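You operate a simulated robot arm through the tools that you are given. There is no shell and no other tool. Be economical: measure what you need, move in short steps, check, and stop when the job is done.

The job below is to be done with a simulated two-armed robot. You get a single attempt, and the scene is never put back.

## Task
Take the bench cloth from the top of the spinner bench and lay it out flat on the top of the microscope bench.

Only the result counts: the job must be done as asked and must still hold three seconds after the hand-in. Knocking over, shifting, dropping, spilling or breaking anything else fails it. Flat cloth is picked up by pressing the open fingertips on it (5 to 10 N) and closing them slowly along it; thin cloth reads only 2 to 8 mm in the jaws.

## Robot
Two 7-joint arms with two-finger parallel grippers on one trunk, on a base that drives. Base frame: it is fixed to the floor where the robot stands at the start and does not move with it; the origin is under the middle of the robot, x ahead of it, y to its left, z up. Units: mm, rad, N and s.
The left shoulder is at the start at [70, 134, 1151], the right one opposite. Places, roughly: top of the microscope bench [500, -900, 900]. Payload 1.57 kg a hand.
The TCP of each hand is the grasp point between the finger pads, 30 mm short of the fingertips. In the tool frame z runs along the fingers and y along their closing line. The gripper opens to 80 mm. The fingers are 17 mm wide and 12 mm thick; the gripper's body (40 by 82 mm) begins 80 mm behind the TCP.
Orientation is that of the tool frame in the base frame, as a unit quaternion [x, y, z, w]. With the fingers straight down and closing along the base's y, the tool's x points along the base's -x, its y along +y and its z along -z.

## Interface
- The arms move only by the tool servo_tool. It takes "left_commands", "right_commands" or both (then of equal length, played together; a hand with none holds still); each is a list of rows, each an object (a shift or turn left out is 0, a gripper value left out holds the last) with "translation": the shift along the tool's x, y, z in mm, a list of three; "turn": the turn, a rotation vector about the tool's x, y, z in rad, a list of three; "gripper": the gripper command, from -1 (fully open) to 1 (shut), values between in proportion. In form: [{"translation": [dx, dy, dz], "turn": [rx, ry, rz], "gripper": gripper}, ...]. A call has 1 to 10 rows; each row shifts and turns the commanded pose from where the row before left it, along the tool's axes as they then stand. A row lasts 0.2 s, in which the tool goes at most 50 mm and 0.15 rad; a call with a longer step from one row to the next is refused whole, and so is a gripper value outside its range. A pose out of reach is approached as far as the arm can. The call stops where the force on the tool passes 40 N (or 10 N more than at its start, if that is more) or the arm is blocked; 0.2 s more then pass. Each finger travels about 153 mm/s and halts on what it meets, pressing with about 29 N; the grip force reading is that of the motor and also rises with nothing between the fingers. The clock runs only during rows and for 0.2 s after the last one: add rows that do not move to give the fingers time. It gives the time, the measured TCP pose, the force on the tool (base axes), the opening and the grip force at its end, in the units of the frame above (readings bear some noise), with the torque about the TCP (base axes, N m) and any sound that the robot's microphone picked up.
- Cameras (640 x 400 px; columns grow to the right, rows downward): "scene" is now at [128.1, 31, 1367.7]; the picture's right is [0.38, -0.93, 0.00], its down [-0.63, -0.26, -0.73] and it looks along [0.68, 0.28, -0.68] (base axes); focal length 214 px, centre (320, 200). "left" rides on the left gripper at [72, 7, -122] in its tool frame; the picture's right is [-0.09, 1.00, 0.00], its down [-0.84, -0.08, -0.54] and it looks along [-0.54, -0.05, 0.84] (tool axes); focal length 238 px, centre (320, 200). "right" rides on the right gripper at [72, -7, -122] in its tool frame; the picture's right is [0.09, 1.00, 0.00], its down [-0.84, 0.08, -0.54] and it looks along [-0.54, 0.05, 0.84] (tool axes); focal length 238 px, centre (320, 200). There is no depth. A picture from a camera that has moved, and an enlarged one, comes with that camera's place and axes in the base frame and with its lens.
- capture(camera): a new picture of that camera. It takes no simulated time.
- move_column(by): slides the trunk up (or, below 0, down) by that many mm; the arms and the scene camera ride with it, the base frame stays. It gives what a move gives, with no picture.
- steer(legs): drives the robot by 1 to 6 legs, each [ahead, left, turn to the left] in mm, mm and rad, along the robot's own axes; the way and the turn of a leg run together, so that a leg with both is an arc; at most 1500 mm and 3.142 rad a leg. The arms and the cameras ride along, it lands a little off, and it stops where it bumps. It gives what a move gives.
- turn_head(pan, tilt): turns the head with the scene camera to pan (to the left, within 1.501 rad either way) and tilt (down, from -0.506 to 1.204), counted from straight ahead of the robot. It gives what a move gives.
- enlarge(camera, box): a new picture of the part [left, top, right, bottom] of that camera's present view, enlarged. It takes no simulated time.
- finish_job(): hands the job in; it is judged then, once.

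Go step by step. Nothing tells you exact positions but the pictures and the camera data: compare them with the known pose of the tool, close in by small moves and look again before you grip or let go. The budget is 120 turns and 100 pictures, counting those below and the enlarged ones. Unless the task says otherwise, let go and move clear before handing in, and close with one line.

The tools are called after "Call:" as name(argument=value, ...) on one line, values as JSON. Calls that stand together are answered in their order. servo_tool: Moves the arms, as the interface text tells. Its arguments: {"type":"object","properties":{"left_commands":{"type":"array"},"right_commands":{"type":"array"}},"required":[]} The other tools are called the same way: move_column (by) slides the trunk up or down; steer (legs) drives the base; turn_head (pan, tilt) turns the head that bears the scene camera; capture (camera) takes a picture; enlarge (camera, box) takes an enlarged picture of a part of a camera's view; finish_job () hands the job in.

At the start:

```text
t: 0.0
left_tcp_pos: [345.1, 361.2, 1243.5]
left_tool_rot: [0.0, 1.0, 0.001, 0.0]
left_force: [0.1, -0.5, 0.1]
left_moment: [0.01, 0.0, -0.01]
left_grip_width: 80.0
left_grasp_force: 0.1
right_tcp_pos: [422.8, 13.6, 1143.3]
right_tool_rot: [0.0, 1.0, 0.0, 0.0]
right_force: [0.0, 0.8, -0.4]
right_moment: [0.04, 0.03, 0.01]
right_grip_width: 80.0
right_grasp_force: 0.0
trunk travel left (down, up): [-725.0, 215.0]
robot x, y, heading: [-0.7, 1.2, -0.005]
head pan, tilt: [0.387, 0.749]
```

scene: 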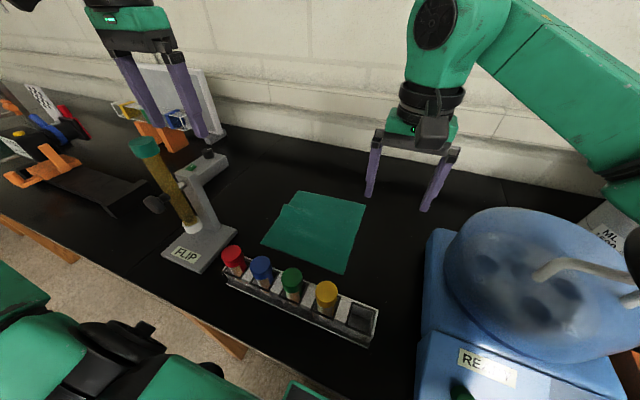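
right: 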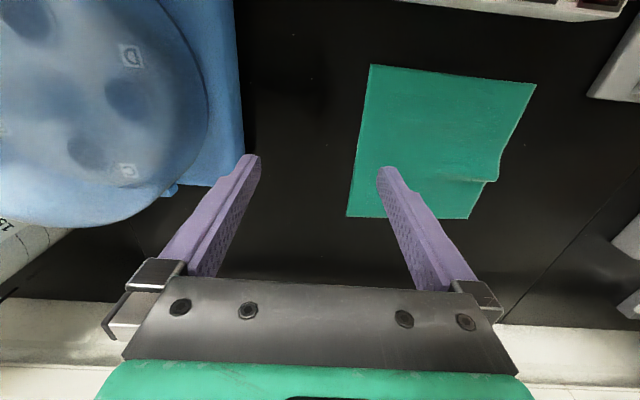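
left: 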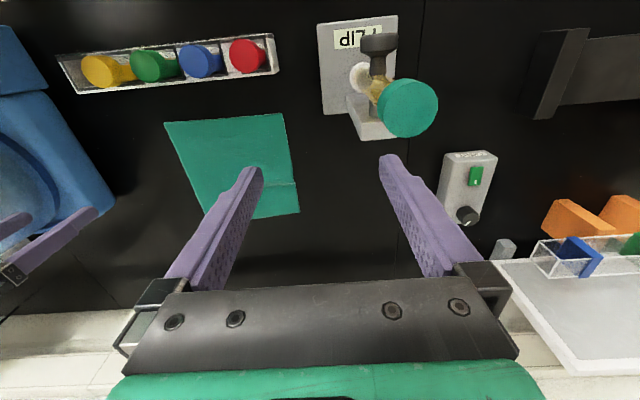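

I see the green cloth on the near bench at about x 370–640, y 80–335, with a tube rack in front of it and the spinner to its right. First I'll look to the right for the microscope bench.

Call:
turn_head(pan=-1.1, tilt=0.5)

Call:
capture(camera="scene")

Call:
turn_head(pan=0.2, tilt=1.1)

Call:
capture(camera="scene")

```text
t: 1.6
left_tcp_pos: [344.9, 360.5, 1243.1]
left_tool_rot: [0.0, 1.0, -0.001, 0.0]
left_force: [-0.7, 0.1, -0.4]
left_moment: [0.04, 0.0, 0.01]
left_grip_width: 79.9
left_grasp_force: 0.0
right_tcp_pos: [422.8, 15.4, 1142.6]
right_tool_rot: [0.0, 1.0, 0.0, 0.0]
right_force: [0.8, -0.6, -0.5]
right_moment: [-0.01, -0.02, 0.03]
right_grip_width: 80.2
right_grasp_force: 0.1
trunk travel left (down, up): [-725.0, 215.0]
robot x, y, heading: [-5.0, 1.5, -0.005]
head pan, tilt: [-1.1, 0.499]
```

```text
96 pictures are left
camera scene: at [92.7, -81.3, 1389.5], right [-0.89, -0.45, 0.0], down [-0.22, 0.43, -0.88], along [0.4, -0.78, -0.48], focal length 214 px, centre (320, 200)
```

scene: 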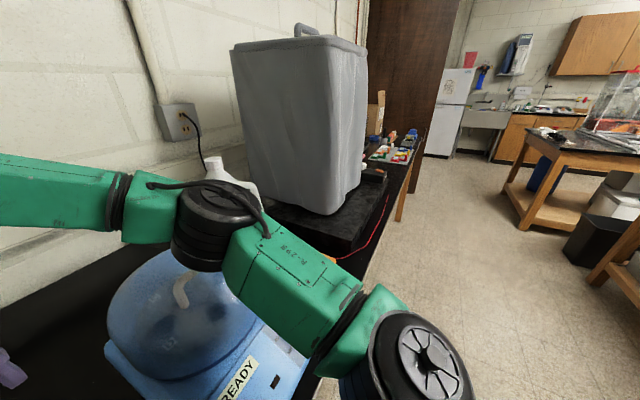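

```text
t: 3.1
left_tcp_pos: [345.1, 360.2, 1242.8]
left_tool_rot: [0.0, 1.0, 0.0, 0.0]
left_force: [-0.4, -0.2, -0.2]
left_moment: [-0.01, -0.01, -0.01]
left_grip_width: 80.0
left_grasp_force: 0.0
right_tcp_pos: [422.2, 13.2, 1143.6]
right_tool_rot: [0.0, 1.0, 0.0, 0.0]
right_force: [-0.1, 0.1, -0.1]
right_moment: [-0.01, -0.03, 0.05]
right_grip_width: 80.1
right_grasp_force: 0.1
trunk travel left (down, up): [-725.0, 215.0]
robot x, y, heading: [0.0, 2.7, 0.001]
head pan, tilt: [0.201, 1.1]
```

```text
95 pictures are left
camera scene: at [113.2, 12.2, 1341.8], right [0.2, -0.98, 0.0], down [-0.87, -0.18, -0.45], along [0.45, 0.09, -0.89], focal length 214 px, centre (320, 200)
```

scene: 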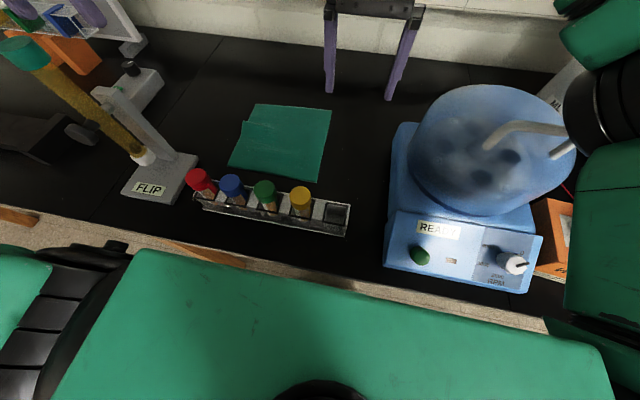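

The microscope bench lies to the right beyond a grey covered object, and there's no clear view of its top from here. I'll bring both hands above the cloth's near corners, tilted a little so the wrist cameras clear the tube caps, then look.

Call:
servo_tool(left_commands=[{"translation": [-10, -13, 40], "gripper": 0}, {"translation": [-10, -13, 40]}, {"translation": [-10, -13, 40]}, {"translation": [-10, -13, 40]}, {"translation": [-10, -12, 40]}, {"translation": [-12, -12, 40]}, {"turn": [0, 0.125, 0]}, {"turn": [0, 0.125, 0]}, {}], right_commands=[{"translation": [2.5, 16, 24], "gripper": 0}, {"translation": [2.5, 16, 24]}, {"translation": [2.5, 16, 24]}, {"translation": [2.5, 16, 24]}, {"translation": [2.5, 16, 24]}, {"translation": [2.5, 16, 24]}, {"turn": [0, 0.125, 0]}, {"turn": [0, 0.125, 0]}, {}])

Call:
capture(camera="scene")

Call:
capture(camera="left")

Call:
capture(camera="right")

```text
t: 5.3
left_tcp_pos: [415.2, 252.7, 1013.6]
left_tool_rot: [0.022, 0.993, 0.007, -0.115]
left_force: [0.2, 0.0, -0.3]
left_moment: [-0.05, 0.07, 0.0]
left_grip_width: 39.9
left_grasp_force: 0.0
right_tcp_pos: [428.3, 71.0, 1054.4]
right_tool_rot: [0.029, 0.998, 0.007, -0.051]
right_force: [1.1, 0.5, 5.9]
right_moment: [-0.13, 0.0, -0.01]
right_grip_width: 40.1
right_grasp_force: 0.1
trunk travel left (down, up): [-725.0, 215.0]
robot x, y, heading: [14.6, -9.7, -0.042]
head pan, tilt: [0.201, 1.1]
stopped in row 9 (left hand): the arm was blocked; the commanded pose is now the measured one
```

```text
94 pictures are left
camera scene: at [102.9, -8.7, 1344.8], right [0.16, -0.99, 0.0], down [-0.87, -0.14, -0.47], along [0.47, 0.08, -0.88], focal length 214 px, centre (320, 200)
```

scene: 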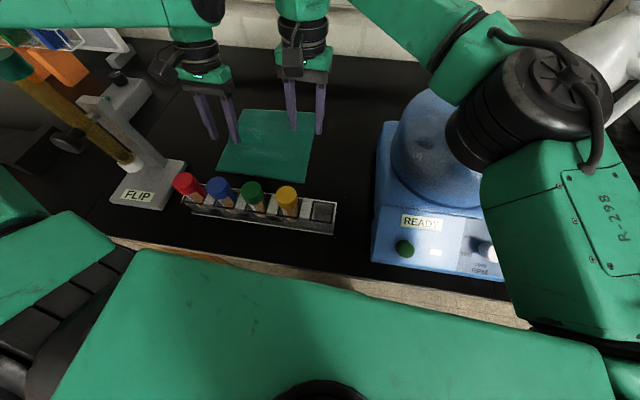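

```text
93 pictures are left
camera left: at [372.0, 258.8, 1148.9], right [0.13, 0.99, -0.01], down [0.93, -0.12, 0.34], along [0.33, -0.06, -0.94], focal length 238 px, centre (320, 200)
```

left: 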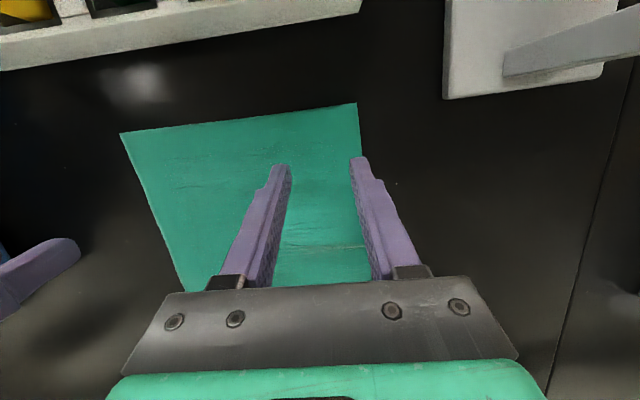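

```text
92 pictures are left
camera right: at [368.7, 67.1, 1183.5], right [-0.03, 1.0, 0.02], down [0.89, 0.02, 0.45], along [0.45, 0.03, -0.89], focal length 238 px, centre (320, 200)
```

right: 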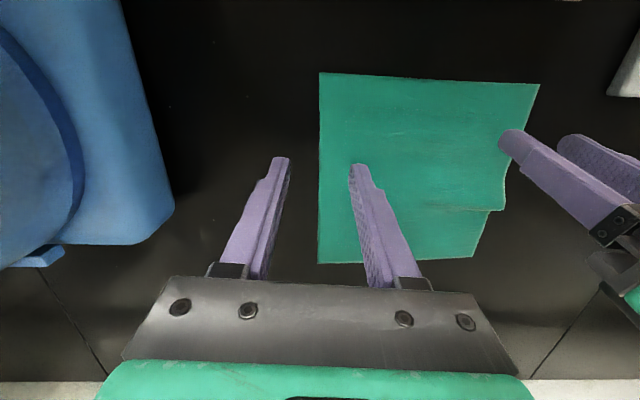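

The left hand reports a block and the base has been nudged. I'll look to see what was touched before moving on.

Call:
turn_head(pan=-0.7, tilt=0.7)

Call:
capture(camera="scene")

Call:
turn_head(pan=0.9, tilt=0.6)

Call:
capture(camera="scene")

```text
t: 6.5
left_tcp_pos: [425.4, 268.5, 1004.5]
left_tool_rot: [0.021, 0.992, -0.001, -0.121]
left_force: [0.3, -0.3, -0.5]
left_moment: [-0.03, 0.01, 0.0]
left_grip_width: 40.0
left_grasp_force: 0.0
right_tcp_pos: [435.8, 91.6, 1038.6]
right_tool_rot: [0.024, 0.997, -0.001, -0.068]
right_force: [0.2, -0.4, -0.6]
right_moment: [0.01, 0.0, 0.0]
right_grip_width: 40.2
right_grasp_force: 0.0
trunk travel left (down, up): [-725.0, 215.0]
robot x, y, heading: [15.4, -7.8, -0.042]
head pan, tilt: [-0.7, 0.7]
```

```text
91 pictures are left
camera scene: at [118.2, -56.8, 1372.9], right [-0.67, -0.74, 0.0], down [-0.47, 0.43, -0.77], along [0.57, -0.52, -0.64], focal length 214 px, centre (320, 200)
```

scene: 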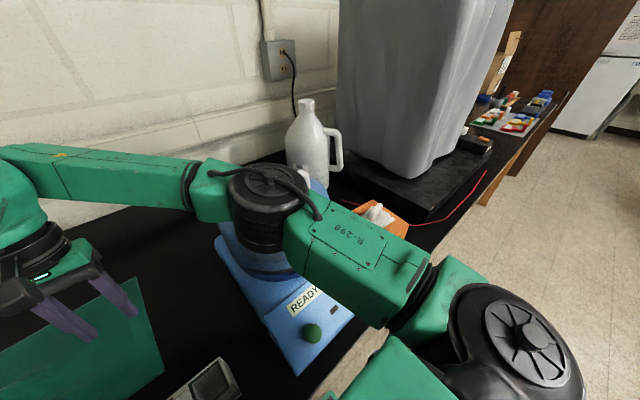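

```text
t: 8.1
left_tcp_pos: [424.2, 269.5, 1005.0]
left_tool_rot: [0.02, 0.992, -0.002, -0.121]
left_force: [0.5, 0.2, -0.5]
left_moment: [0.05, 0.02, 0.0]
left_grip_width: 40.0
left_grasp_force: 0.0
right_tcp_pos: [436.6, 89.7, 1040.1]
right_tool_rot: [0.025, 0.997, -0.001, -0.068]
right_force: [-0.5, -0.5, -0.7]
right_moment: [-0.01, 0.01, 0.01]
right_grip_width: 39.9
right_grasp_force: 0.1
trunk travel left (down, up): [-725.0, 215.0]
robot x, y, heading: [13.8, -5.0, -0.04]
head pan, tilt: [0.901, 0.6]
```

```text
90 pictures are left
camera scene: at [112.8, 67.2, 1380.8], right [0.76, -0.65, 0.01], down [-0.36, -0.43, -0.82], along [0.54, 0.62, -0.57], focal length 214 px, centre (320, 200)
```

scene: 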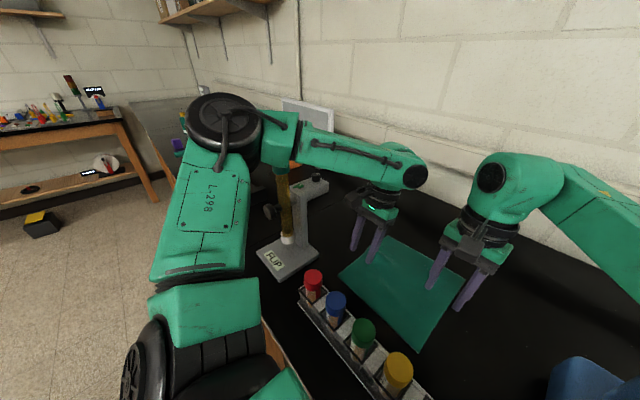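

The elbows hang low: the right one over the spinner dome, the left one next to the tube on the FLIP stand. Everything still stands, so I'll raise the trunk to lift both arms clear.

Call:
move_column(by=180)

Call:
capture(camera="scene")

Call:
turn_head(pan=-0.5, tilt=1.0)

Call:
capture(camera="scene")

```text
t: 10.1
left_tcp_pos: [431.4, 263.0, 1182.6]
left_tool_rot: [0.02, 0.992, 0.002, -0.125]
left_force: [-0.2, -0.6, -1.4]
left_moment: [0.0, 0.0, -0.01]
left_grip_width: 40.0
left_grasp_force: 0.0
right_tcp_pos: [442.4, 83.8, 1215.3]
right_tool_rot: [0.026, 0.997, 0.003, -0.071]
right_force: [-0.3, 0.4, -1.2]
right_moment: [0.02, 0.01, 0.03]
right_grip_width: 39.9
right_grasp_force: 0.0
trunk travel left (down, up): [-905.0, 35.0]
robot x, y, heading: [15.0, -5.2, -0.044]
head pan, tilt: [0.901, 0.6]
```

```text
89 pictures are left
camera scene: at [122.7, 58.9, 1560.4], right [0.76, -0.65, 0.0], down [-0.37, -0.43, -0.82], along [0.54, 0.63, -0.57], focal length 214 px, centre (320, 200)
```

scene: 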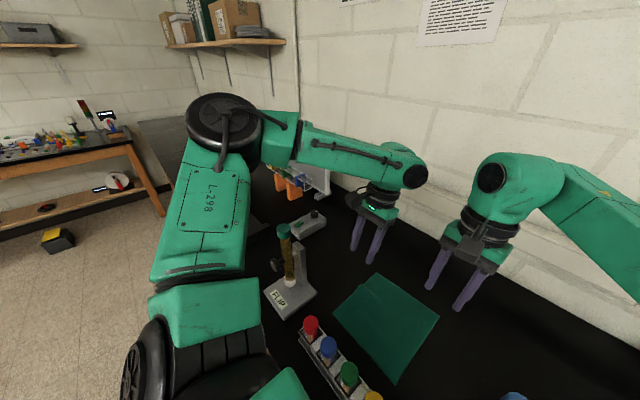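

```text
t: 11.7
left_tcp_pos: [431.5, 262.5, 1182.8]
left_tool_rot: [0.019, 0.992, 0.002, -0.125]
left_force: [0.1, 0.2, -0.4]
left_moment: [0.0, 0.05, 0.04]
left_grip_width: 40.1
left_grasp_force: 0.0
right_tcp_pos: [443.6, 84.1, 1216.4]
right_tool_rot: [0.026, 0.997, 0.002, -0.072]
right_force: [0.0, 1.0, -0.2]
right_moment: [-0.01, 0.03, -0.01]
right_grip_width: 40.2
right_grasp_force: 0.0
trunk travel left (down, up): [-905.0, 35.0]
robot x, y, heading: [17.1, -6.2, -0.043]
head pan, tilt: [-0.499, 1.0]
```

```text
88 pictures are left
camera scene: at [125.0, -43.8, 1528.4], right [-0.51, -0.86, 0.0], down [-0.72, 0.43, -0.54], along [0.46, -0.28, -0.84], focal length 214 px, centre (320, 200)
```

scene: 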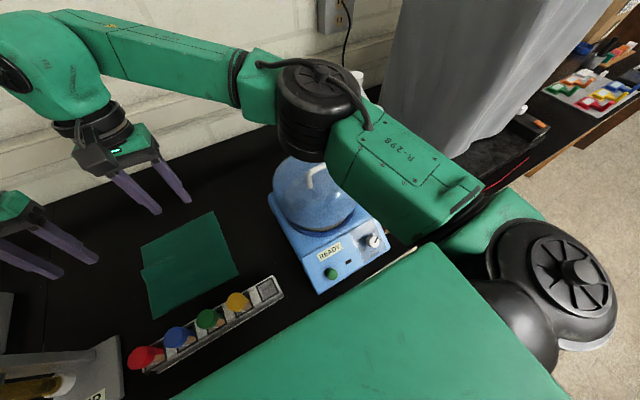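

Nothing was disturbed. The right arm was reaching across awkwardly, so I'll slide the base left to centre it on the cloth and straighten its heading.

Call:
steer(legs=[[0, 190, 0.043]])

Call:
turn_head(pan=0.0, tilt=1.0)

Call:
capture(camera="scene")

```text
t: 13.2
left_tcp_pos: [423.5, 464.6, 1183.7]
left_tool_rot: [0.0, 0.992, 0.002, -0.126]
left_force: [-0.1, 0.3, 0.3]
left_moment: [0.08, 0.0, -0.02]
left_grip_width: 40.1
left_grasp_force: 0.1
right_tcp_pos: [442.6, 287.7, 1216.3]
right_tool_rot: [0.005, 0.997, 0.003, -0.072]
right_force: [0.5, -0.5, 1.6]
right_moment: [0.03, 0.02, 0.03]
right_grip_width: 40.1
right_grasp_force: 0.1
trunk travel left (down, up): [-905.0, 35.0]
robot x, y, heading: [20.5, 182.5, 0.0]
head pan, tilt: [-0.499, 1.0]
```

```text
t: 14.1
left_tcp_pos: [423.0, 469.7, 1183.6]
left_tool_rot: [0.0, 0.992, -0.001, -0.125]
left_force: [0.9, -0.3, -0.3]
left_moment: [-0.03, 0.01, 0.05]
left_grip_width: 39.8
left_grasp_force: 0.1
right_tcp_pos: [443.5, 292.1, 1217.5]
right_tool_rot: [0.005, 0.997, -0.001, -0.073]
right_force: [-1.2, 0.3, 1.0]
right_moment: [-0.06, -0.03, -0.06]
right_grip_width: 40.0
right_grasp_force: 0.1
trunk travel left (down, up): [-905.0, 35.0]
robot x, y, heading: [14.2, 183.3, -0.003]
head pan, tilt: [0.0, 1.0]
```

```text
87 pictures are left
camera scene: at [138.4, 185.1, 1528.4], right [0.0, -1.0, 0.0], down [-0.84, 0.0, -0.54], along [0.54, 0.0, -0.84], focal length 214 px, centre (320, 200)
```

scene: 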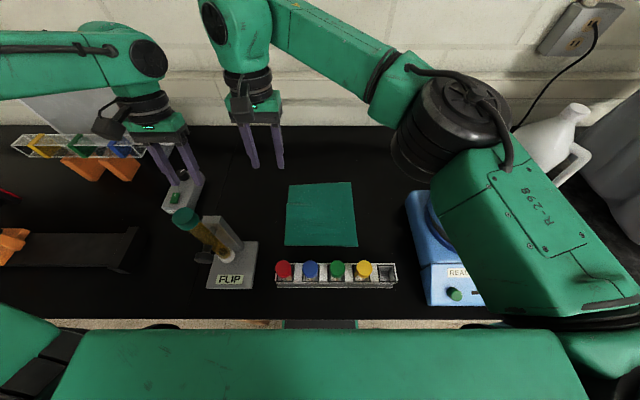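

The cloth now sits centred, its corners at about x 384–630, y 63–300. I'll lower both hands toward its near corners at moderate speed.

Call:
servo_tool(left_commands=[{"translation": [-2.75, -20.5, 17.3]}, {"translation": [-2.75, -20.5, 17.3]}, {"translation": [-2.75, -20.5, 17.3]}, {"translation": [-2.75, -20.5, 17.3]}, {"translation": [-2.75, -20.5, 17.3]}, {"translation": [-2.75, -20.5, 17.3]}, {"translation": [-2.75, -20.5, 17.3]}, {"translation": [-2.75, -20.5, 17.3]}, {"translation": [-2.75, -20.5, 17.3]}, {"translation": [-2.75, -20.5, 17.3]}], right_commands=[{"translation": [0.6, -19.7, 21]}, {"translation": [0.6, -19.7, 21]}, {"translation": [0.6, -19.7, 21]}, {"translation": [0.6, -19.7, 21]}, {"translation": [0.6, -19.7, 21]}, {"translation": [0.6, -19.7, 21]}, {"translation": [0.6, -19.7, 21]}, {"translation": [0.6, -19.7, 21]}, {"translation": [0.6, -19.7, 21]}, {"translation": [0.6, -19.7, 21], "turn": [0, 0.105, 0]}])

Call:
servo_tool(left_commands=[{}])

Call:
capture(camera="scene")

Call:
capture(camera="left")

Call:
capture(camera="right")

```text
t: 16.3
left_tcp_pos: [387.5, 296.9, 1037.3]
left_tool_rot: [-0.001, 0.992, -0.001, -0.125]
left_force: [-1.1, 0.8, -0.5]
left_moment: [0.02, -0.01, -0.01]
left_grip_width: 40.1
left_grasp_force: 0.0
left hand out of reach, approached as far as the arm can: row 8, 9, 10
right_tcp_pos: [403.5, 94.6, 1009.0]
right_tool_rot: [0.004, 0.992, 0.001, -0.125]
right_force: [-0.2, 0.6, 0.1]
right_moment: [0.0, 0.02, 0.0]
right_grip_width: 39.9
right_grasp_force: 0.1
trunk travel left (down, up): [-905.0, 35.0]
robot x, y, heading: [21.3, 181.0, 0.001]
head pan, tilt: [0.0, 1.0]
```

```text
t: 16.7
left_tcp_pos: [386.2, 298.8, 1036.8]
left_tool_rot: [-0.001, 0.992, -0.001, -0.125]
left_force: [0.5, 0.8, -0.4]
left_moment: [-0.01, -0.04, 0.04]
left_grip_width: 40.1
left_grasp_force: 0.0
right_tcp_pos: [404.8, 96.6, 1009.7]
right_tool_rot: [0.005, 0.992, 0.002, -0.125]
right_force: [0.0, 0.1, 0.7]
right_moment: [-0.01, -0.01, -0.04]
right_grip_width: 40.0
right_grasp_force: 0.0
trunk travel left (down, up): [-905.0, 35.0]
robot x, y, heading: [19.6, 182.4, -0.0]
head pan, tilt: [0.0, 1.0]
```

```text
86 pictures are left
camera scene: at [137.8, 184.0, 1528.4], right [0.0, -1.0, 0.0], down [-0.84, 0.0, -0.54], along [0.54, 0.0, -0.84], focal length 214 px, centre (320, 200)
```

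scene: 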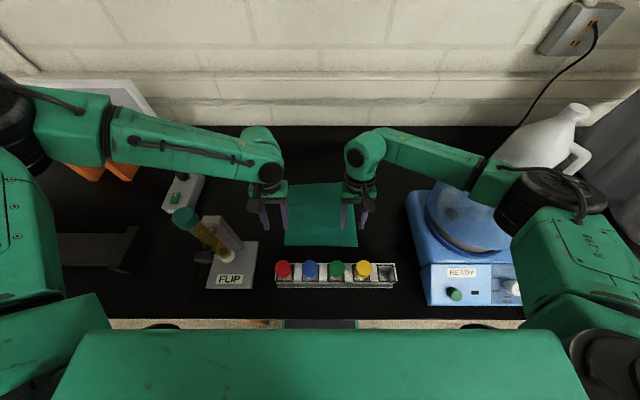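

```text
85 pictures are left
camera left: at [346.7, 303.6, 1172.2], right [0.09, 1.0, -0.03], down [0.94, -0.08, 0.32], along [0.32, -0.05, -0.95], focal length 238 px, centre (320, 200)
```

left: 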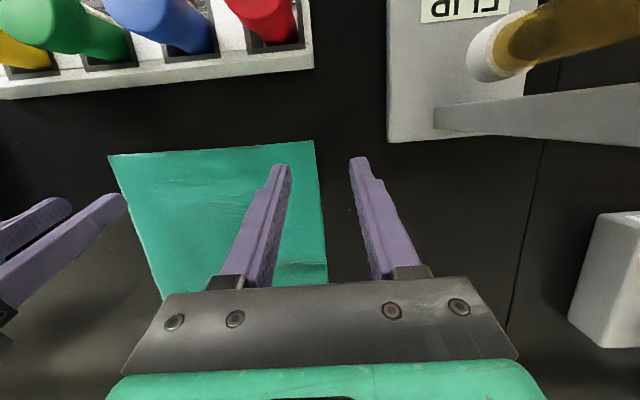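

```text
84 pictures are left
camera right: at [364.3, 88.8, 1146.2], right [-0.08, 1.0, 0.02], down [0.95, 0.07, 0.32], along [0.32, 0.05, -0.95], focal length 238 px, centre (320, 200)
```

right: 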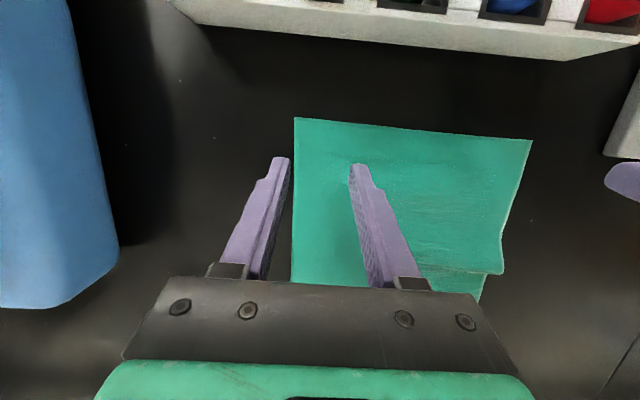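

The corners are confirmed: left edge at y≈290, right edge at y≈66, near edge at x≈372. The left hand is at its reach limit at this trunk height, so I'll lower the trunk a bit and bring it inward.

Call:
move_column(by=-75)

Call:
servo_tool(left_commands=[{"translation": [-3.4, -6.6, -1]}, {"translation": [-3.4, -6.6, -1]}, {"translation": [-3.4, -6.6, -1]}, {"translation": [-3.4, -6.6, -1]}, {"translation": [-3.4, -6.6, -1]}, {}])

```text
t: 17.6
left_tcp_pos: [385.4, 298.7, 974.8]
left_tool_rot: [0.0, 0.992, -0.001, -0.124]
left_force: [-0.4, 1.3, -0.7]
left_moment: [-0.02, 0.0, 0.04]
left_grip_width: 39.8
left_grasp_force: 0.1
right_tcp_pos: [403.5, 97.1, 954.1]
right_tool_rot: [0.005, 0.992, 0.004, -0.123]
right_force: [-1.4, -2.0, 10.7]
right_moment: [-0.09, 0.02, -0.06]
right_grip_width: 39.9
right_grasp_force: 0.1
trunk travel left (down, up): [-843.0, 97.0]
robot x, y, heading: [19.1, 184.2, -0.004]
head pan, tilt: [0.0, 1.0]
stopped: the force on the tool passed its limit (the readings are from after the stop); the commanded pose is now the measured one
```

```text
t: 19.0
left_tcp_pos: [389.0, 288.0, 993.0]
left_tool_rot: [0.0, 0.992, -0.003, -0.123]
left_force: [-0.2, 0.8, 0.4]
left_moment: [0.01, 0.05, 0.02]
left_grip_width: 40.4
left_grasp_force: 0.0
left hand out of reach, approached as far as the arm can: row 1, 2, 3, 4, 5
right_tcp_pos: [405.5, 97.2, 953.7]
right_tool_rot: [0.005, 0.992, 0.003, -0.124]
right_force: [0.2, -1.7, 15.6]
right_moment: [-0.07, -0.02, 0.01]
right_grip_width: 40.0
right_grasp_force: 0.0
trunk travel left (down, up): [-843.0, 97.0]
robot x, y, heading: [16.8, 184.5, 0.002]
head pan, tilt: [0.0, 1.0]
```

The right fingertips touch at TCP z≈954, so the surface is really at z≈924, which makes all the camera readings agree (near edge x≈366, y 70–288). I'll lift off and shift the base right to give the left hand room.

Call:
servo_tool(right_commands=[{"translation": [0, 0, -15]}, {"translation": [0, 0, -15]}, {}])

Call:
steer(legs=[[-20, -50, 0]])

Call:
servo_tool(left_commands=[{}])

```text
t: 19.8
left_tcp_pos: [391.1, 287.2, 990.1]
left_tool_rot: [0.0, 0.992, -0.002, -0.123]
left_force: [-0.2, 0.4, -0.7]
left_moment: [-0.04, 0.01, 0.01]
left_grip_width: 40.2
left_grasp_force: 0.1
right_tcp_pos: [413.0, 96.5, 981.6]
right_tool_rot: [0.007, 0.992, 0.004, -0.125]
right_force: [0.9, 0.1, 0.2]
right_moment: [-0.02, 0.04, -0.04]
right_grip_width: 40.0
right_grasp_force: 0.0
trunk travel left (down, up): [-843.0, 97.0]
robot x, y, heading: [16.8, 183.3, 0.003]
head pan, tilt: [0.0, 1.0]
```

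```text
t: 20.7
left_tcp_pos: [366.5, 241.9, 992.9]
left_tool_rot: [0.001, 0.993, -0.005, -0.121]
left_force: [0.1, 0.2, -0.7]
left_moment: [0.0, -0.01, -0.01]
left_grip_width: 39.5
left_grasp_force: 0.1
right_tcp_pos: [389.1, 50.7, 985.0]
right_tool_rot: [0.006, 0.993, 0.0, -0.122]
right_force: [-0.3, 0.0, 0.4]
right_moment: [0.01, 0.01, -0.02]
right_grip_width: 39.8
right_grasp_force: 0.1
trunk travel left (down, up): [-843.0, 97.0]
robot x, y, heading: [2.2, 134.2, -0.003]
head pan, tilt: [0.0, 1.0]
```

```text
t: 21.1
left_tcp_pos: [365.8, 242.3, 992.2]
left_tool_rot: [0.0, 0.993, -0.005, -0.121]
left_force: [-0.5, 0.7, 0.2]
left_moment: [0.0, -0.04, -0.01]
left_grip_width: 39.7
left_grasp_force: 0.0
right_tcp_pos: [389.6, 49.8, 984.4]
right_tool_rot: [0.006, 0.993, 0.001, -0.12]
right_force: [0.4, 0.1, 0.6]
right_moment: [0.02, 0.02, 0.0]
right_grip_width: 40.0
right_grasp_force: 0.0
trunk travel left (down, up): [-843.0, 97.0]
robot x, y, heading: [-2.4, 133.5, -0.002]
head pan, tilt: [0.0, 1.0]
```

Now I'll place both hands just above the pinch points and check.

Call:
servo_tool(left_commands=[{"translation": [-7, 4, 4]}, {"translation": [-7, 4, 4]}, {"translation": [-7, 4, 4]}, {"translation": [-7.5, 4, 4]}, {}, {}], right_commands=[{"translation": [-1, 13, 3.5]}, {"translation": [-1, 13, 3.5]}, {"translation": [-1, 13, 3.5]}, {"translation": [-1, 13, 3.5]}, {}, {}])

Call:
capture(camera="left")

Call:
capture(camera="right")

```text
t: 22.5
left_tcp_pos: [387.4, 260.6, 974.4]
left_tool_rot: [0.0, 0.992, -0.002, -0.122]
left_force: [-0.6, 0.4, -0.2]
left_moment: [0.0, -0.04, -0.02]
left_grip_width: 40.2
left_grasp_force: 0.2
left hand out of reach, approached as far as the arm can: row 2, 3, 4
right_tcp_pos: [394.1, 97.8, 969.7]
right_tool_rot: [0.006, 0.992, 0.004, -0.124]
right_force: [0.1, 0.4, 0.1]
right_moment: [0.0, 0.0, -0.01]
right_grip_width: 40.1
right_grasp_force: 0.0
trunk travel left (down, up): [-843.0, 97.0]
robot x, y, heading: [-1.8, 132.1, 0.006]
head pan, tilt: [0.0, 1.0]
```

```text
83 pictures are left
camera left: at [346.2, 266.2, 1110.8], right [0.09, 1.0, -0.03], down [0.94, -0.07, 0.32], along [0.32, -0.05, -0.95], focal length 238 px, centre (320, 200)
```

left: 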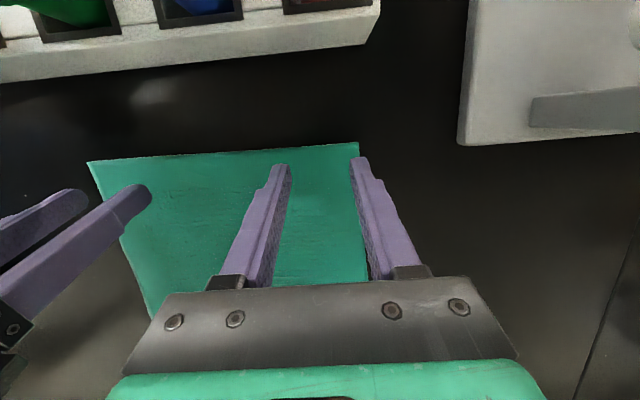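

```text
82 pictures are left
camera right: at [354.1, 89.8, 1105.4], right [-0.08, 1.0, 0.03], down [0.95, 0.06, 0.32], along [0.32, 0.05, -0.95], focal length 238 px, centre (320, 200)
```

right: 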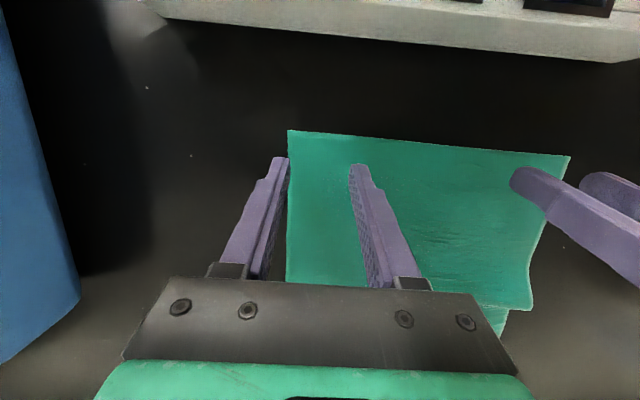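

The pinch points are nearly right, but both outer fingers straddle the cloth's edge. I'll shift both hands inward slightly and narrow the opening.

Call:
servo_tool(left_commands=[{"translation": [0, -4, 0], "gripper": 0.15}, {"translation": [0, -4, 0]}, {}, {}], right_commands=[{"translation": [1, 4, 0], "gripper": 0.15}, {"translation": [1, 4, 0]}, {"translation": [1, 2, 0]}, {}])

```text
t: 23.5
left_tcp_pos: [384.8, 254.9, 978.0]
left_tool_rot: [-0.001, 0.992, -0.004, -0.122]
left_force: [-0.6, -0.2, 0.1]
left_moment: [0.0, 0.03, -0.01]
left_grip_width: 34.0
left_grasp_force: 0.0
left hand out of reach, approached as far as the arm can: row 2
right_tcp_pos: [392.1, 105.9, 969.4]
right_tool_rot: [0.005, 0.992, 0.004, -0.124]
right_force: [-0.1, 0.5, -0.3]
right_moment: [0.01, -0.05, 0.03]
right_grip_width: 33.8
right_grasp_force: 0.1
trunk travel left (down, up): [-843.0, 97.0]
robot x, y, heading: [-3.4, 134.7, 0.002]
head pan, tilt: [0.0, 1.0]
```

Positions are good. I'll raise the right hand slightly so the left touches first, then lower the trunk until contact.

Call:
servo_tool(right_commands=[{"translation": [2.5, 0, -11.5]}, {}])

Call:
move_column(by=-28)

```text
t: 24.1
left_tcp_pos: [385.0, 256.8, 978.3]
left_tool_rot: [-0.001, 0.992, -0.004, -0.123]
left_force: [-0.8, 0.1, 0.3]
left_moment: [0.01, -0.03, 0.01]
left_grip_width: 33.8
left_grasp_force: 0.0
right_tcp_pos: [392.3, 107.2, 981.3]
right_tool_rot: [0.006, 0.992, 0.004, -0.125]
right_force: [0.4, -0.6, -0.6]
right_moment: [0.01, 0.01, 0.01]
right_grip_width: 33.8
right_grasp_force: 0.1
trunk travel left (down, up): [-843.0, 97.0]
robot x, y, heading: [-1.7, 136.7, 0.003]
head pan, tilt: [0.0, 1.0]
```

```text
t: 25.1
left_tcp_pos: [384.8, 255.7, 954.0]
left_tool_rot: [0.0, 0.993, -0.003, -0.119]
left_force: [-2.6, 0.9, 14.0]
left_moment: [0.06, 0.03, 0.0]
left_grip_width: 34.1
left_grasp_force: 0.9
right_tcp_pos: [391.0, 107.2, 955.6]
right_tool_rot: [0.005, 0.992, 0.004, -0.124]
right_force: [-1.1, -0.6, 3.1]
right_moment: [0.0, -0.01, 0.0]
right_grip_width: 34.2
right_grasp_force: 0.0
trunk travel left (down, up): [-816.0, 124.0]
robot x, y, heading: [-3.2, 134.4, 0.004]
head pan, tilt: [0.0, 1.0]
stopped: the force on the tool passed its limit (the readings are from after the stop); the commanded pose is now the measured one
```

Contact: left 14 N, right 3 N. I'll fine-tune the pressing, then close both slowly along the cloth.

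Call:
servo_tool(left_commands=[{"translation": [0, 0, -0.6]}, {}], right_commands=[{"translation": [0, 0, 1]}, {}])

```text
t: 25.7
left_tcp_pos: [384.0, 254.9, 954.2]
left_tool_rot: [-0.001, 0.993, -0.004, -0.119]
left_force: [-1.5, -0.7, 11.7]
left_moment: [0.01, 0.06, -0.02]
left_grip_width: 34.0
left_grasp_force: 0.2
right_tcp_pos: [388.5, 106.8, 954.9]
right_tool_rot: [0.006, 0.992, 0.004, -0.122]
right_force: [-0.4, -2.0, 8.5]
right_moment: [-0.06, 0.0, -0.01]
right_grip_width: 34.2
right_grasp_force: 0.1
trunk travel left (down, up): [-816.0, 124.0]
robot x, y, heading: [-2.0, 137.3, -0.002]
head pan, tilt: [0.0, 1.0]
```

Call:
servo_tool(left_commands=[{"translation": [0, 0, -0.6], "gripper": 0.25}, {"gripper": 0.35}, {"gripper": 0.45}, {"gripper": 0.55}, {"gripper": 0.65}, {"gripper": 0.75}, {"gripper": 0.85}, {"gripper": 0.95}, {"gripper": 1}, {}], right_commands=[{"gripper": 0.25}, {"gripper": 0.35}, {"gripper": 0.45}, {"gripper": 0.55}, {"gripper": 0.65}, {"gripper": 0.75}, {"gripper": 0.85}, {"gripper": 0.95}, {"gripper": 1}, {}])

Call:
capture(camera="left")

Call:
capture(camera="right")

```text
t: 27.9
left_tcp_pos: [384.2, 255.0, 954.8]
left_tool_rot: [-0.001, 0.993, -0.003, -0.119]
left_force: [-0.7, 0.2, 6.5]
left_moment: [0.02, 0.01, 0.0]
left_grip_width: 0.1
left_grasp_force: 21.9
right_tcp_pos: [389.6, 107.9, 954.5]
right_tool_rot: [0.005, 0.992, 0.004, -0.123]
right_force: [-0.6, -0.6, 12.2]
right_moment: [0.04, -0.03, -0.04]
right_grip_width: 3.1
right_grasp_force: 24.3
trunk travel left (down, up): [-816.0, 124.0]
robot x, y, heading: [-1.4, 131.0, 0.003]
head pan, tilt: [0.0, 1.0]
```

```text
81 pictures are left
camera left: at [342.4, 261.6, 1089.5], right [0.09, 1.0, -0.03], down [0.94, -0.07, 0.33], along [0.33, -0.06, -0.94], focal length 238 px, centre (320, 200)
```

left: 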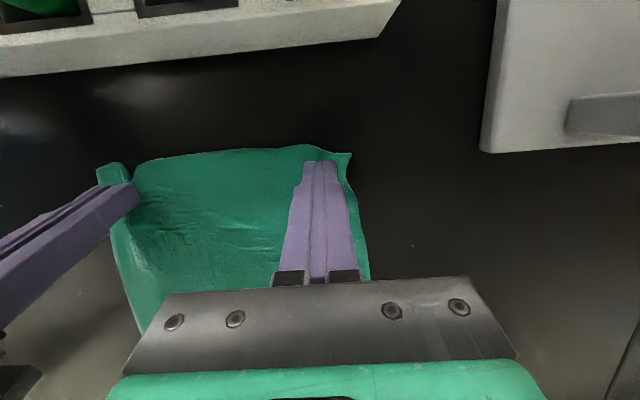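

```text
80 pictures are left
camera right: at [348.8, 100.1, 1091.1], right [-0.08, 1.0, 0.03], down [0.94, 0.06, 0.32], along [0.32, 0.05, -0.95], focal length 238 px, centre (320, 200)
```

right: 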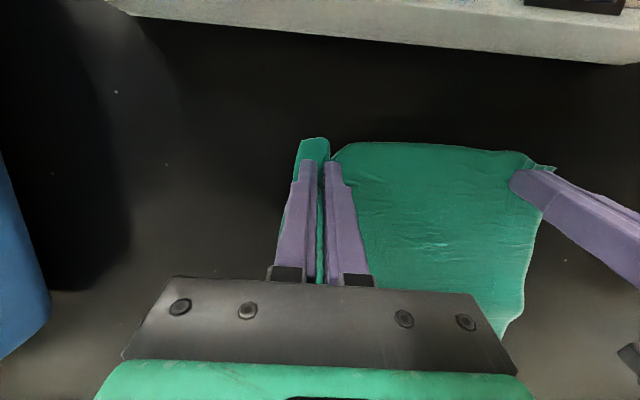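

The right hand has cloth (3 mm) but the left closed on nothing. I'll reopen the left, shift it inward and press again.

Call:
servo_tool(left_commands=[{"translation": [0, 0, -8]}, {"gripper": 0.15}, {"translation": [0, -5, 0]}, {"translation": [0, -5, 0]}, {}, {}])

Call:
capture(camera="left")

```text
t: 29.3
left_tcp_pos: [386.0, 246.8, 965.0]
left_tool_rot: [-0.001, 0.993, -0.004, -0.118]
left_force: [-0.1, 0.3, -0.3]
left_moment: [0.02, 0.02, -0.01]
left_grip_width: 34.3
left_grasp_force: 0.0
right_tcp_pos: [388.5, 108.8, 953.3]
right_tool_rot: [0.006, 0.992, 0.003, -0.123]
right_force: [-2.0, -1.1, 15.2]
right_moment: [0.01, 0.02, -0.06]
right_grip_width: 3.3
right_grasp_force: 24.4
trunk travel left (down, up): [-816.0, 124.0]
robot x, y, heading: [-4.5, 135.4, -0.003]
head pan, tilt: [0.0, 1.0]
```

```text
79 pictures are left
camera left: at [342.9, 253.3, 1098.7], right [0.09, 1.0, -0.03], down [0.94, -0.07, 0.33], along [0.33, -0.06, -0.94], focal length 238 px, centre (320, 200)
```

left: 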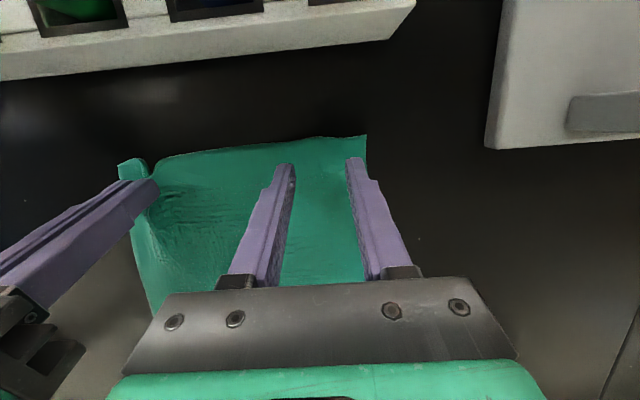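

The outer finger is just inside the cloth's edge now. I'll go a touch further in and press down.

Call:
servo_tool(left_commands=[{"translation": [0, -4, 0]}, {"translation": [0, 0, 3]}, {"translation": [0, 0, 3]}, {"translation": [0, 0, 3]}, {}])

```text
t: 30.5
left_tcp_pos: [379.9, 248.3, 957.7]
left_tool_rot: [-0.001, 0.993, -0.004, -0.118]
left_force: [0.8, -0.4, -0.9]
left_moment: [0.03, -0.04, -0.03]
left_grip_width: 34.0
left_grasp_force: 0.1
left hand out of reach, approached as far as the arm can: row 1, 4
right_tcp_pos: [389.9, 106.9, 952.9]
right_tool_rot: [0.007, 0.992, 0.004, -0.124]
right_force: [-1.1, -1.8, 15.5]
right_moment: [0.0, 0.04, -0.04]
right_grip_width: 3.6
right_grasp_force: 24.4
trunk travel left (down, up): [-816.0, 124.0]
robot x, y, heading: [-3.4, 133.1, 0.0]
head pan, tilt: [0.0, 1.0]
```

The left hand is at its limit there, so I'll raise the right a little and lower the trunk to press with the left.

Call:
servo_tool(right_commands=[{"translation": [2, 0, -9]}, {}])

Call:
move_column(by=-8)

```text
t: 31.1
left_tcp_pos: [381.7, 248.0, 956.2]
left_tool_rot: [-0.001, 0.993, -0.004, -0.12]
left_force: [0.4, 0.5, 0.7]
left_moment: [0.0, -0.01, -0.02]
left_grip_width: 34.2
left_grasp_force: 0.0
right_tcp_pos: [391.3, 107.0, 962.6]
right_tool_rot: [0.006, 0.992, 0.003, -0.124]
right_force: [0.1, -0.5, -0.2]
right_moment: [0.04, 0.02, -0.02]
right_grip_width: 3.2
right_grasp_force: 24.8
trunk travel left (down, up): [-816.0, 124.0]
robot x, y, heading: [-5.3, 132.6, 0.004]
head pan, tilt: [0.0, 1.0]
```

```text
t: 31.8
left_tcp_pos: [382.1, 247.6, 955.0]
left_tool_rot: [0.0, 0.994, -0.005, -0.114]
left_force: [-2.2, 0.9, 11.9]
left_moment: [0.11, 0.04, 0.01]
left_grip_width: 34.1
left_grasp_force: 0.1
right_tcp_pos: [390.6, 108.3, 958.7]
right_tool_rot: [0.006, 0.993, 0.004, -0.121]
right_force: [-0.1, -0.5, 0.0]
right_moment: [0.01, 0.02, -0.04]
right_grip_width: 3.2
right_grasp_force: 23.8
trunk travel left (down, up): [-809.0, 131.0]
robot x, y, heading: [-0.3, 135.0, 0.002]
head pan, tilt: [0.0, 1.0]
stopped: the force on the tool passed its limit (the readings are from after the stop); the commanded pose is now the measured one
```

Call:
servo_tool(left_commands=[{"gripper": 0.25}, {"gripper": 0.35}, {"gripper": 0.45}, {"gripper": 0.55}, {"gripper": 0.65}, {"gripper": 0.75}, {"gripper": 0.85}, {"gripper": 0.95}, {"gripper": 1}, {}])

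Call:
capture(camera="left")

```text
t: 34.0
left_tcp_pos: [381.1, 247.0, 954.3]
left_tool_rot: [0.001, 0.993, -0.006, -0.115]
left_force: [2.4, -14.7, 17.0]
left_moment: [-0.48, -0.04, 0.01]
left_grip_width: 4.7
left_grasp_force: 25.3
right_tcp_pos: [390.1, 109.2, 959.0]
right_tool_rot: [0.007, 0.993, 0.004, -0.121]
right_force: [-0.7, 10.3, -0.3]
right_moment: [0.35, 0.03, 0.01]
right_grip_width: 3.1
right_grasp_force: 24.8
trunk travel left (down, up): [-809.0, 131.0]
robot x, y, heading: [-2.8, 132.7, 0.0]
head pan, tilt: [0.0, 1.0]
```

```text
78 pictures are left
camera left: at [338.1, 253.7, 1088.4], right [0.09, 1.0, -0.03], down [0.94, -0.07, 0.34], along [0.34, -0.06, -0.94], focal length 238 px, centre (320, 200)
```

left: 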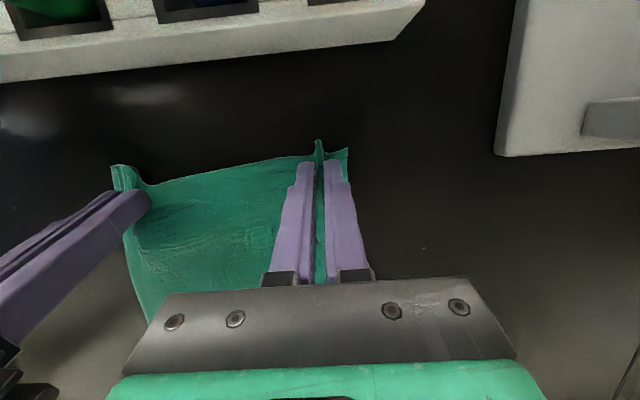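

Both hands hold cloth (3.1 and 4.7 mm) with some tension between them. I'll relax the tension slightly and raise the trunk.

Call:
servo_tool(right_commands=[{"translation": [0, 4, -2]}, {}], left_commands=[{"translation": [0, 0, -3]}, {}])

Call:
move_column(by=125)

Call:
capture(camera="scene")

```text
t: 34.6
left_tcp_pos: [380.9, 245.7, 956.0]
left_tool_rot: [0.0, 0.993, -0.003, -0.114]
left_force: [0.5, -6.9, -0.3]
left_moment: [-0.24, 0.01, 0.05]
left_grip_width: 4.4
left_grasp_force: 24.8
right_tcp_pos: [389.9, 109.3, 960.4]
right_tool_rot: [0.007, 0.993, 0.005, -0.121]
right_force: [-1.2, 7.7, -0.3]
right_moment: [0.25, 0.0, 0.0]
right_grip_width: 3.0
right_grasp_force: 24.0
trunk travel left (down, up): [-809.0, 131.0]
robot x, y, heading: [-7.4, 132.8, 0.002]
head pan, tilt: [0.0, 1.0]
```

```text
t: 36.2
left_tcp_pos: [386.0, 247.0, 1080.4]
left_tool_rot: [-0.001, 0.993, -0.005, -0.116]
left_force: [0.4, -5.1, 0.1]
left_moment: [-0.21, -0.02, 0.0]
left_grip_width: 4.5
left_grasp_force: 24.5
right_tcp_pos: [392.4, 111.3, 1083.3]
right_tool_rot: [0.005, 0.992, 0.004, -0.124]
right_force: [-0.5, 5.1, -1.8]
right_moment: [0.22, 0.04, 0.01]
right_grip_width: 3.1
right_grasp_force: 24.4
trunk travel left (down, up): [-934.0, 6.0]
robot x, y, heading: [-2.2, 131.7, 0.002]
head pan, tilt: [0.0, 1.0]
```

```text
77 pictures are left
camera scene: at [119.1, 133.1, 1557.4], right [0.0, -1.0, 0.0], down [-0.84, 0.0, -0.54], along [0.54, 0.0, -0.84], focal length 214 px, centre (320, 200)
```

scene: 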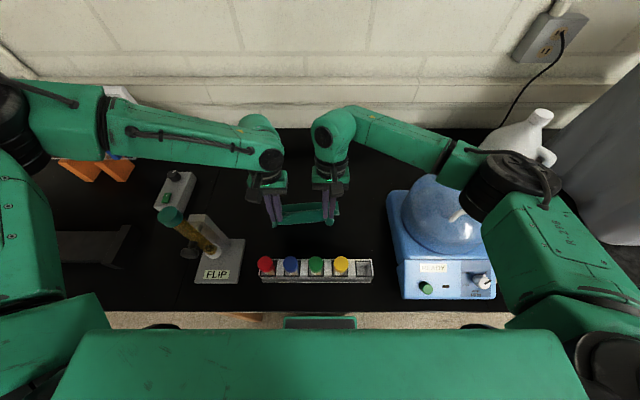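

The cloth is held by both hands and lifted. I'll raise the hands further so the hanging cloth clears the tubes.

Call:
servo_tool(left_commands=[{"translation": [4.7, 0, -19.4]}, {"translation": [4.7, 0, -19.4]}, {"translation": [4.7, 0, -19.4]}, {"translation": [4.7, 0, -19.4]}, {"translation": [4.7, 0, -19.4]}, {"translation": [4.7, 0, -19.4]}, {"translation": [4.7, 0, -19.4]}, {"translation": [4.7, 0, -19.4]}, {"translation": [4.7, 0, -19.4]}, {}], right_commands=[{"translation": [4.7, 0, -19.4]}, {"translation": [4.7, 0, -19.4]}, {"translation": [4.7, 0, -19.4]}, {"translation": [4.7, 0, -19.4]}, {"translation": [4.7, 0, -19.4]}, {"translation": [4.7, 0, -19.4]}, {"translation": [4.7, 0, -19.4]}, {"translation": [4.7, 0, -19.4]}, {"translation": [4.7, 0, -19.4]}, {}])

Call:
capture(camera="scene")

```text
t: 38.4
left_tcp_pos: [384.3, 249.9, 1260.0]
left_tool_rot: [-0.001, 0.993, -0.006, -0.116]
left_force: [1.9, -11.7, 0.4]
left_moment: [-0.37, -0.07, 0.01]
left_grip_width: 4.6
left_grasp_force: 24.9
right_tcp_pos: [396.4, 109.5, 1264.5]
right_tool_rot: [0.006, 0.992, 0.005, -0.123]
right_force: [-2.4, 11.1, -0.5]
right_moment: [0.35, 0.06, -0.02]
right_grip_width: 3.5
right_grasp_force: 24.2
trunk travel left (down, up): [-934.0, 6.0]
robot x, y, heading: [-2.8, 132.9, 0.0]
head pan, tilt: [0.0, 1.0]
```

```text
76 pictures are left
camera scene: at [119.0, 133.1, 1557.4], right [0.0, -1.0, 0.0], down [-0.84, 0.0, -0.54], along [0.54, 0.0, -0.84], focal length 214 px, centre (320, 200)
```

scene: 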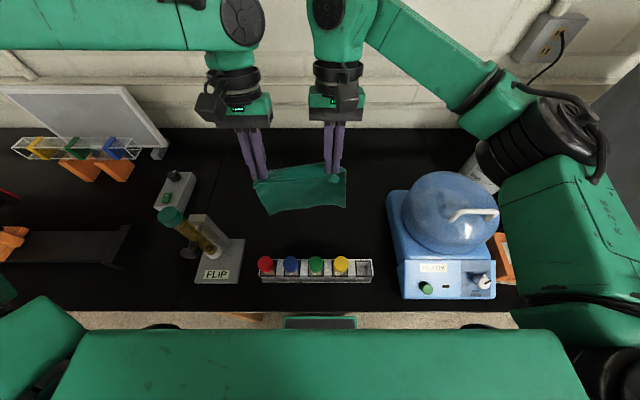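

The cloth hangs well; I'll raise it a bit more and relax the tension before backing away.

Call:
servo_tool(left_commands=[{"translation": [4.7, -2, -19.4]}, {"translation": [4.7, 0, -19.4]}, {"translation": [4.7, 0, -19.4]}, {"translation": [4.7, 0, -19.4]}, {}], right_commands=[{"translation": [4.7, 2, -19.4]}, {"translation": [4.7, 0, -19.4]}, {"translation": [4.7, 0, -19.4]}, {"translation": [4.7, 0, -19.4]}, {}])

Call:
turn_head(pan=-1.2, tilt=0.6)

Call:
capture(camera="scene")

```text
t: 39.6
left_tcp_pos: [383.4, 247.1, 1339.5]
left_tool_rot: [0.0, 0.993, -0.005, -0.116]
left_force: [0.0, -6.6, -0.9]
left_moment: [-0.26, -0.02, 0.04]
left_grip_width: 4.5
left_grasp_force: 25.4
right_tcp_pos: [397.1, 112.4, 1344.1]
right_tool_rot: [0.006, 0.993, 0.004, -0.122]
right_force: [-0.9, 7.3, -0.6]
right_moment: [0.2, 0.03, -0.03]
right_grip_width: 3.1
right_grasp_force: 24.2
trunk travel left (down, up): [-934.0, 6.0]
robot x, y, heading: [-3.5, 132.7, -0.001]
head pan, tilt: [0.0, 1.0]
```

```text
t: 41.0
left_tcp_pos: [383.4, 248.3, 1339.2]
left_tool_rot: [0.0, 0.993, -0.005, -0.117]
left_force: [0.8, -7.4, 0.7]
left_moment: [-0.24, -0.06, 0.05]
left_grip_width: 4.0
left_grasp_force: 25.4
right_tcp_pos: [395.7, 112.8, 1343.5]
right_tool_rot: [0.006, 0.992, 0.004, -0.123]
right_force: [-0.7, 6.4, -0.8]
right_moment: [0.22, 0.01, -0.01]
right_grip_width: 3.4
right_grasp_force: 24.1
trunk travel left (down, up): [-934.0, 6.0]
robot x, y, heading: [-4.6, 132.9, 0.003]
head pan, tilt: [-1.201, 0.6]
```

```text
75 pictures are left
camera scene: at [81.3, 50.6, 1589.4], right [-0.93, -0.36, 0.0], down [-0.21, 0.53, -0.82], along [0.3, -0.77, -0.57], focal length 214 px, centre (320, 200)
```

scene: 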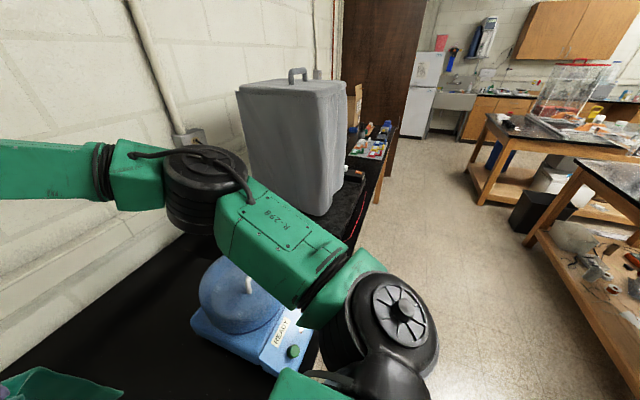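

The microscope bench continues along the wall to the right, partly occupied by a grey covered object. I'll back away from the bench and drive right to survey it.

Call:
steer(legs=[[-330, 0, 0], [0, -600, 0]])

Call:
turn_head(pan=-0.6, tilt=0.6)

Call:
capture(camera="scene")

```text
t: 46.1
left_tcp_pos: [52.7, -351.5, 1339.8]
left_tool_rot: [0.0, 0.993, -0.005, -0.117]
left_force: [1.0, -6.2, 0.0]
left_moment: [-0.2, -0.05, 0.05]
left_grip_width: 4.8
left_grasp_force: 25.3
right_tcp_pos: [65.5, -487.8, 1343.3]
right_tool_rot: [0.006, 0.992, 0.003, -0.123]
right_force: [-0.4, 6.3, 0.4]
right_moment: [0.22, 0.03, 0.02]
right_grip_width: 2.7
right_grasp_force: 24.2
trunk travel left (down, up): [-934.0, 6.0]
robot x, y, heading: [-335.0, -470.0, -0.001]
head pan, tilt: [-1.201, 0.6]
```

```text
t: 47.1
left_tcp_pos: [52.2, -354.2, 1340.2]
left_tool_rot: [-0.001, 0.993, -0.006, -0.117]
left_force: [0.8, -6.0, 0.6]
left_moment: [-0.21, -0.03, 0.01]
left_grip_width: 4.2
left_grasp_force: 25.2
right_tcp_pos: [64.4, -489.2, 1343.9]
right_tool_rot: [0.006, 0.992, 0.005, -0.122]
right_force: [-1.0, 6.2, -0.9]
right_moment: [0.25, 0.05, -0.01]
right_grip_width: 3.5
right_grasp_force: 24.9
trunk travel left (down, up): [-934.0, 6.0]
robot x, y, heading: [-335.0, -468.5, 0.003]
head pan, tilt: [-0.6, 0.6]
```

```text
74 pictures are left
camera scene: at [-209.2, -518.4, 1589.4], right [-0.56, -0.83, 0.0], down [-0.47, 0.32, -0.82], along [0.68, -0.47, -0.57], focal length 214 px, centre (320, 200)
```

scene: 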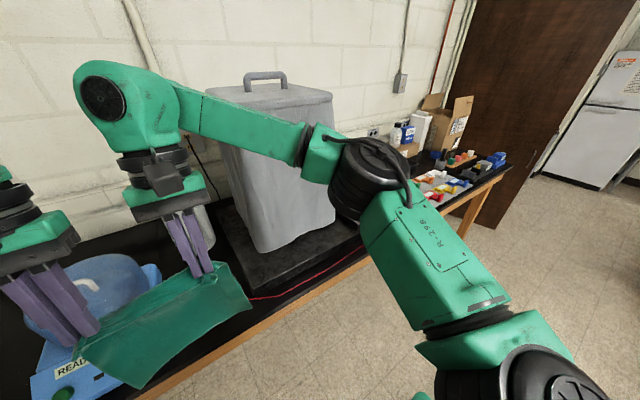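

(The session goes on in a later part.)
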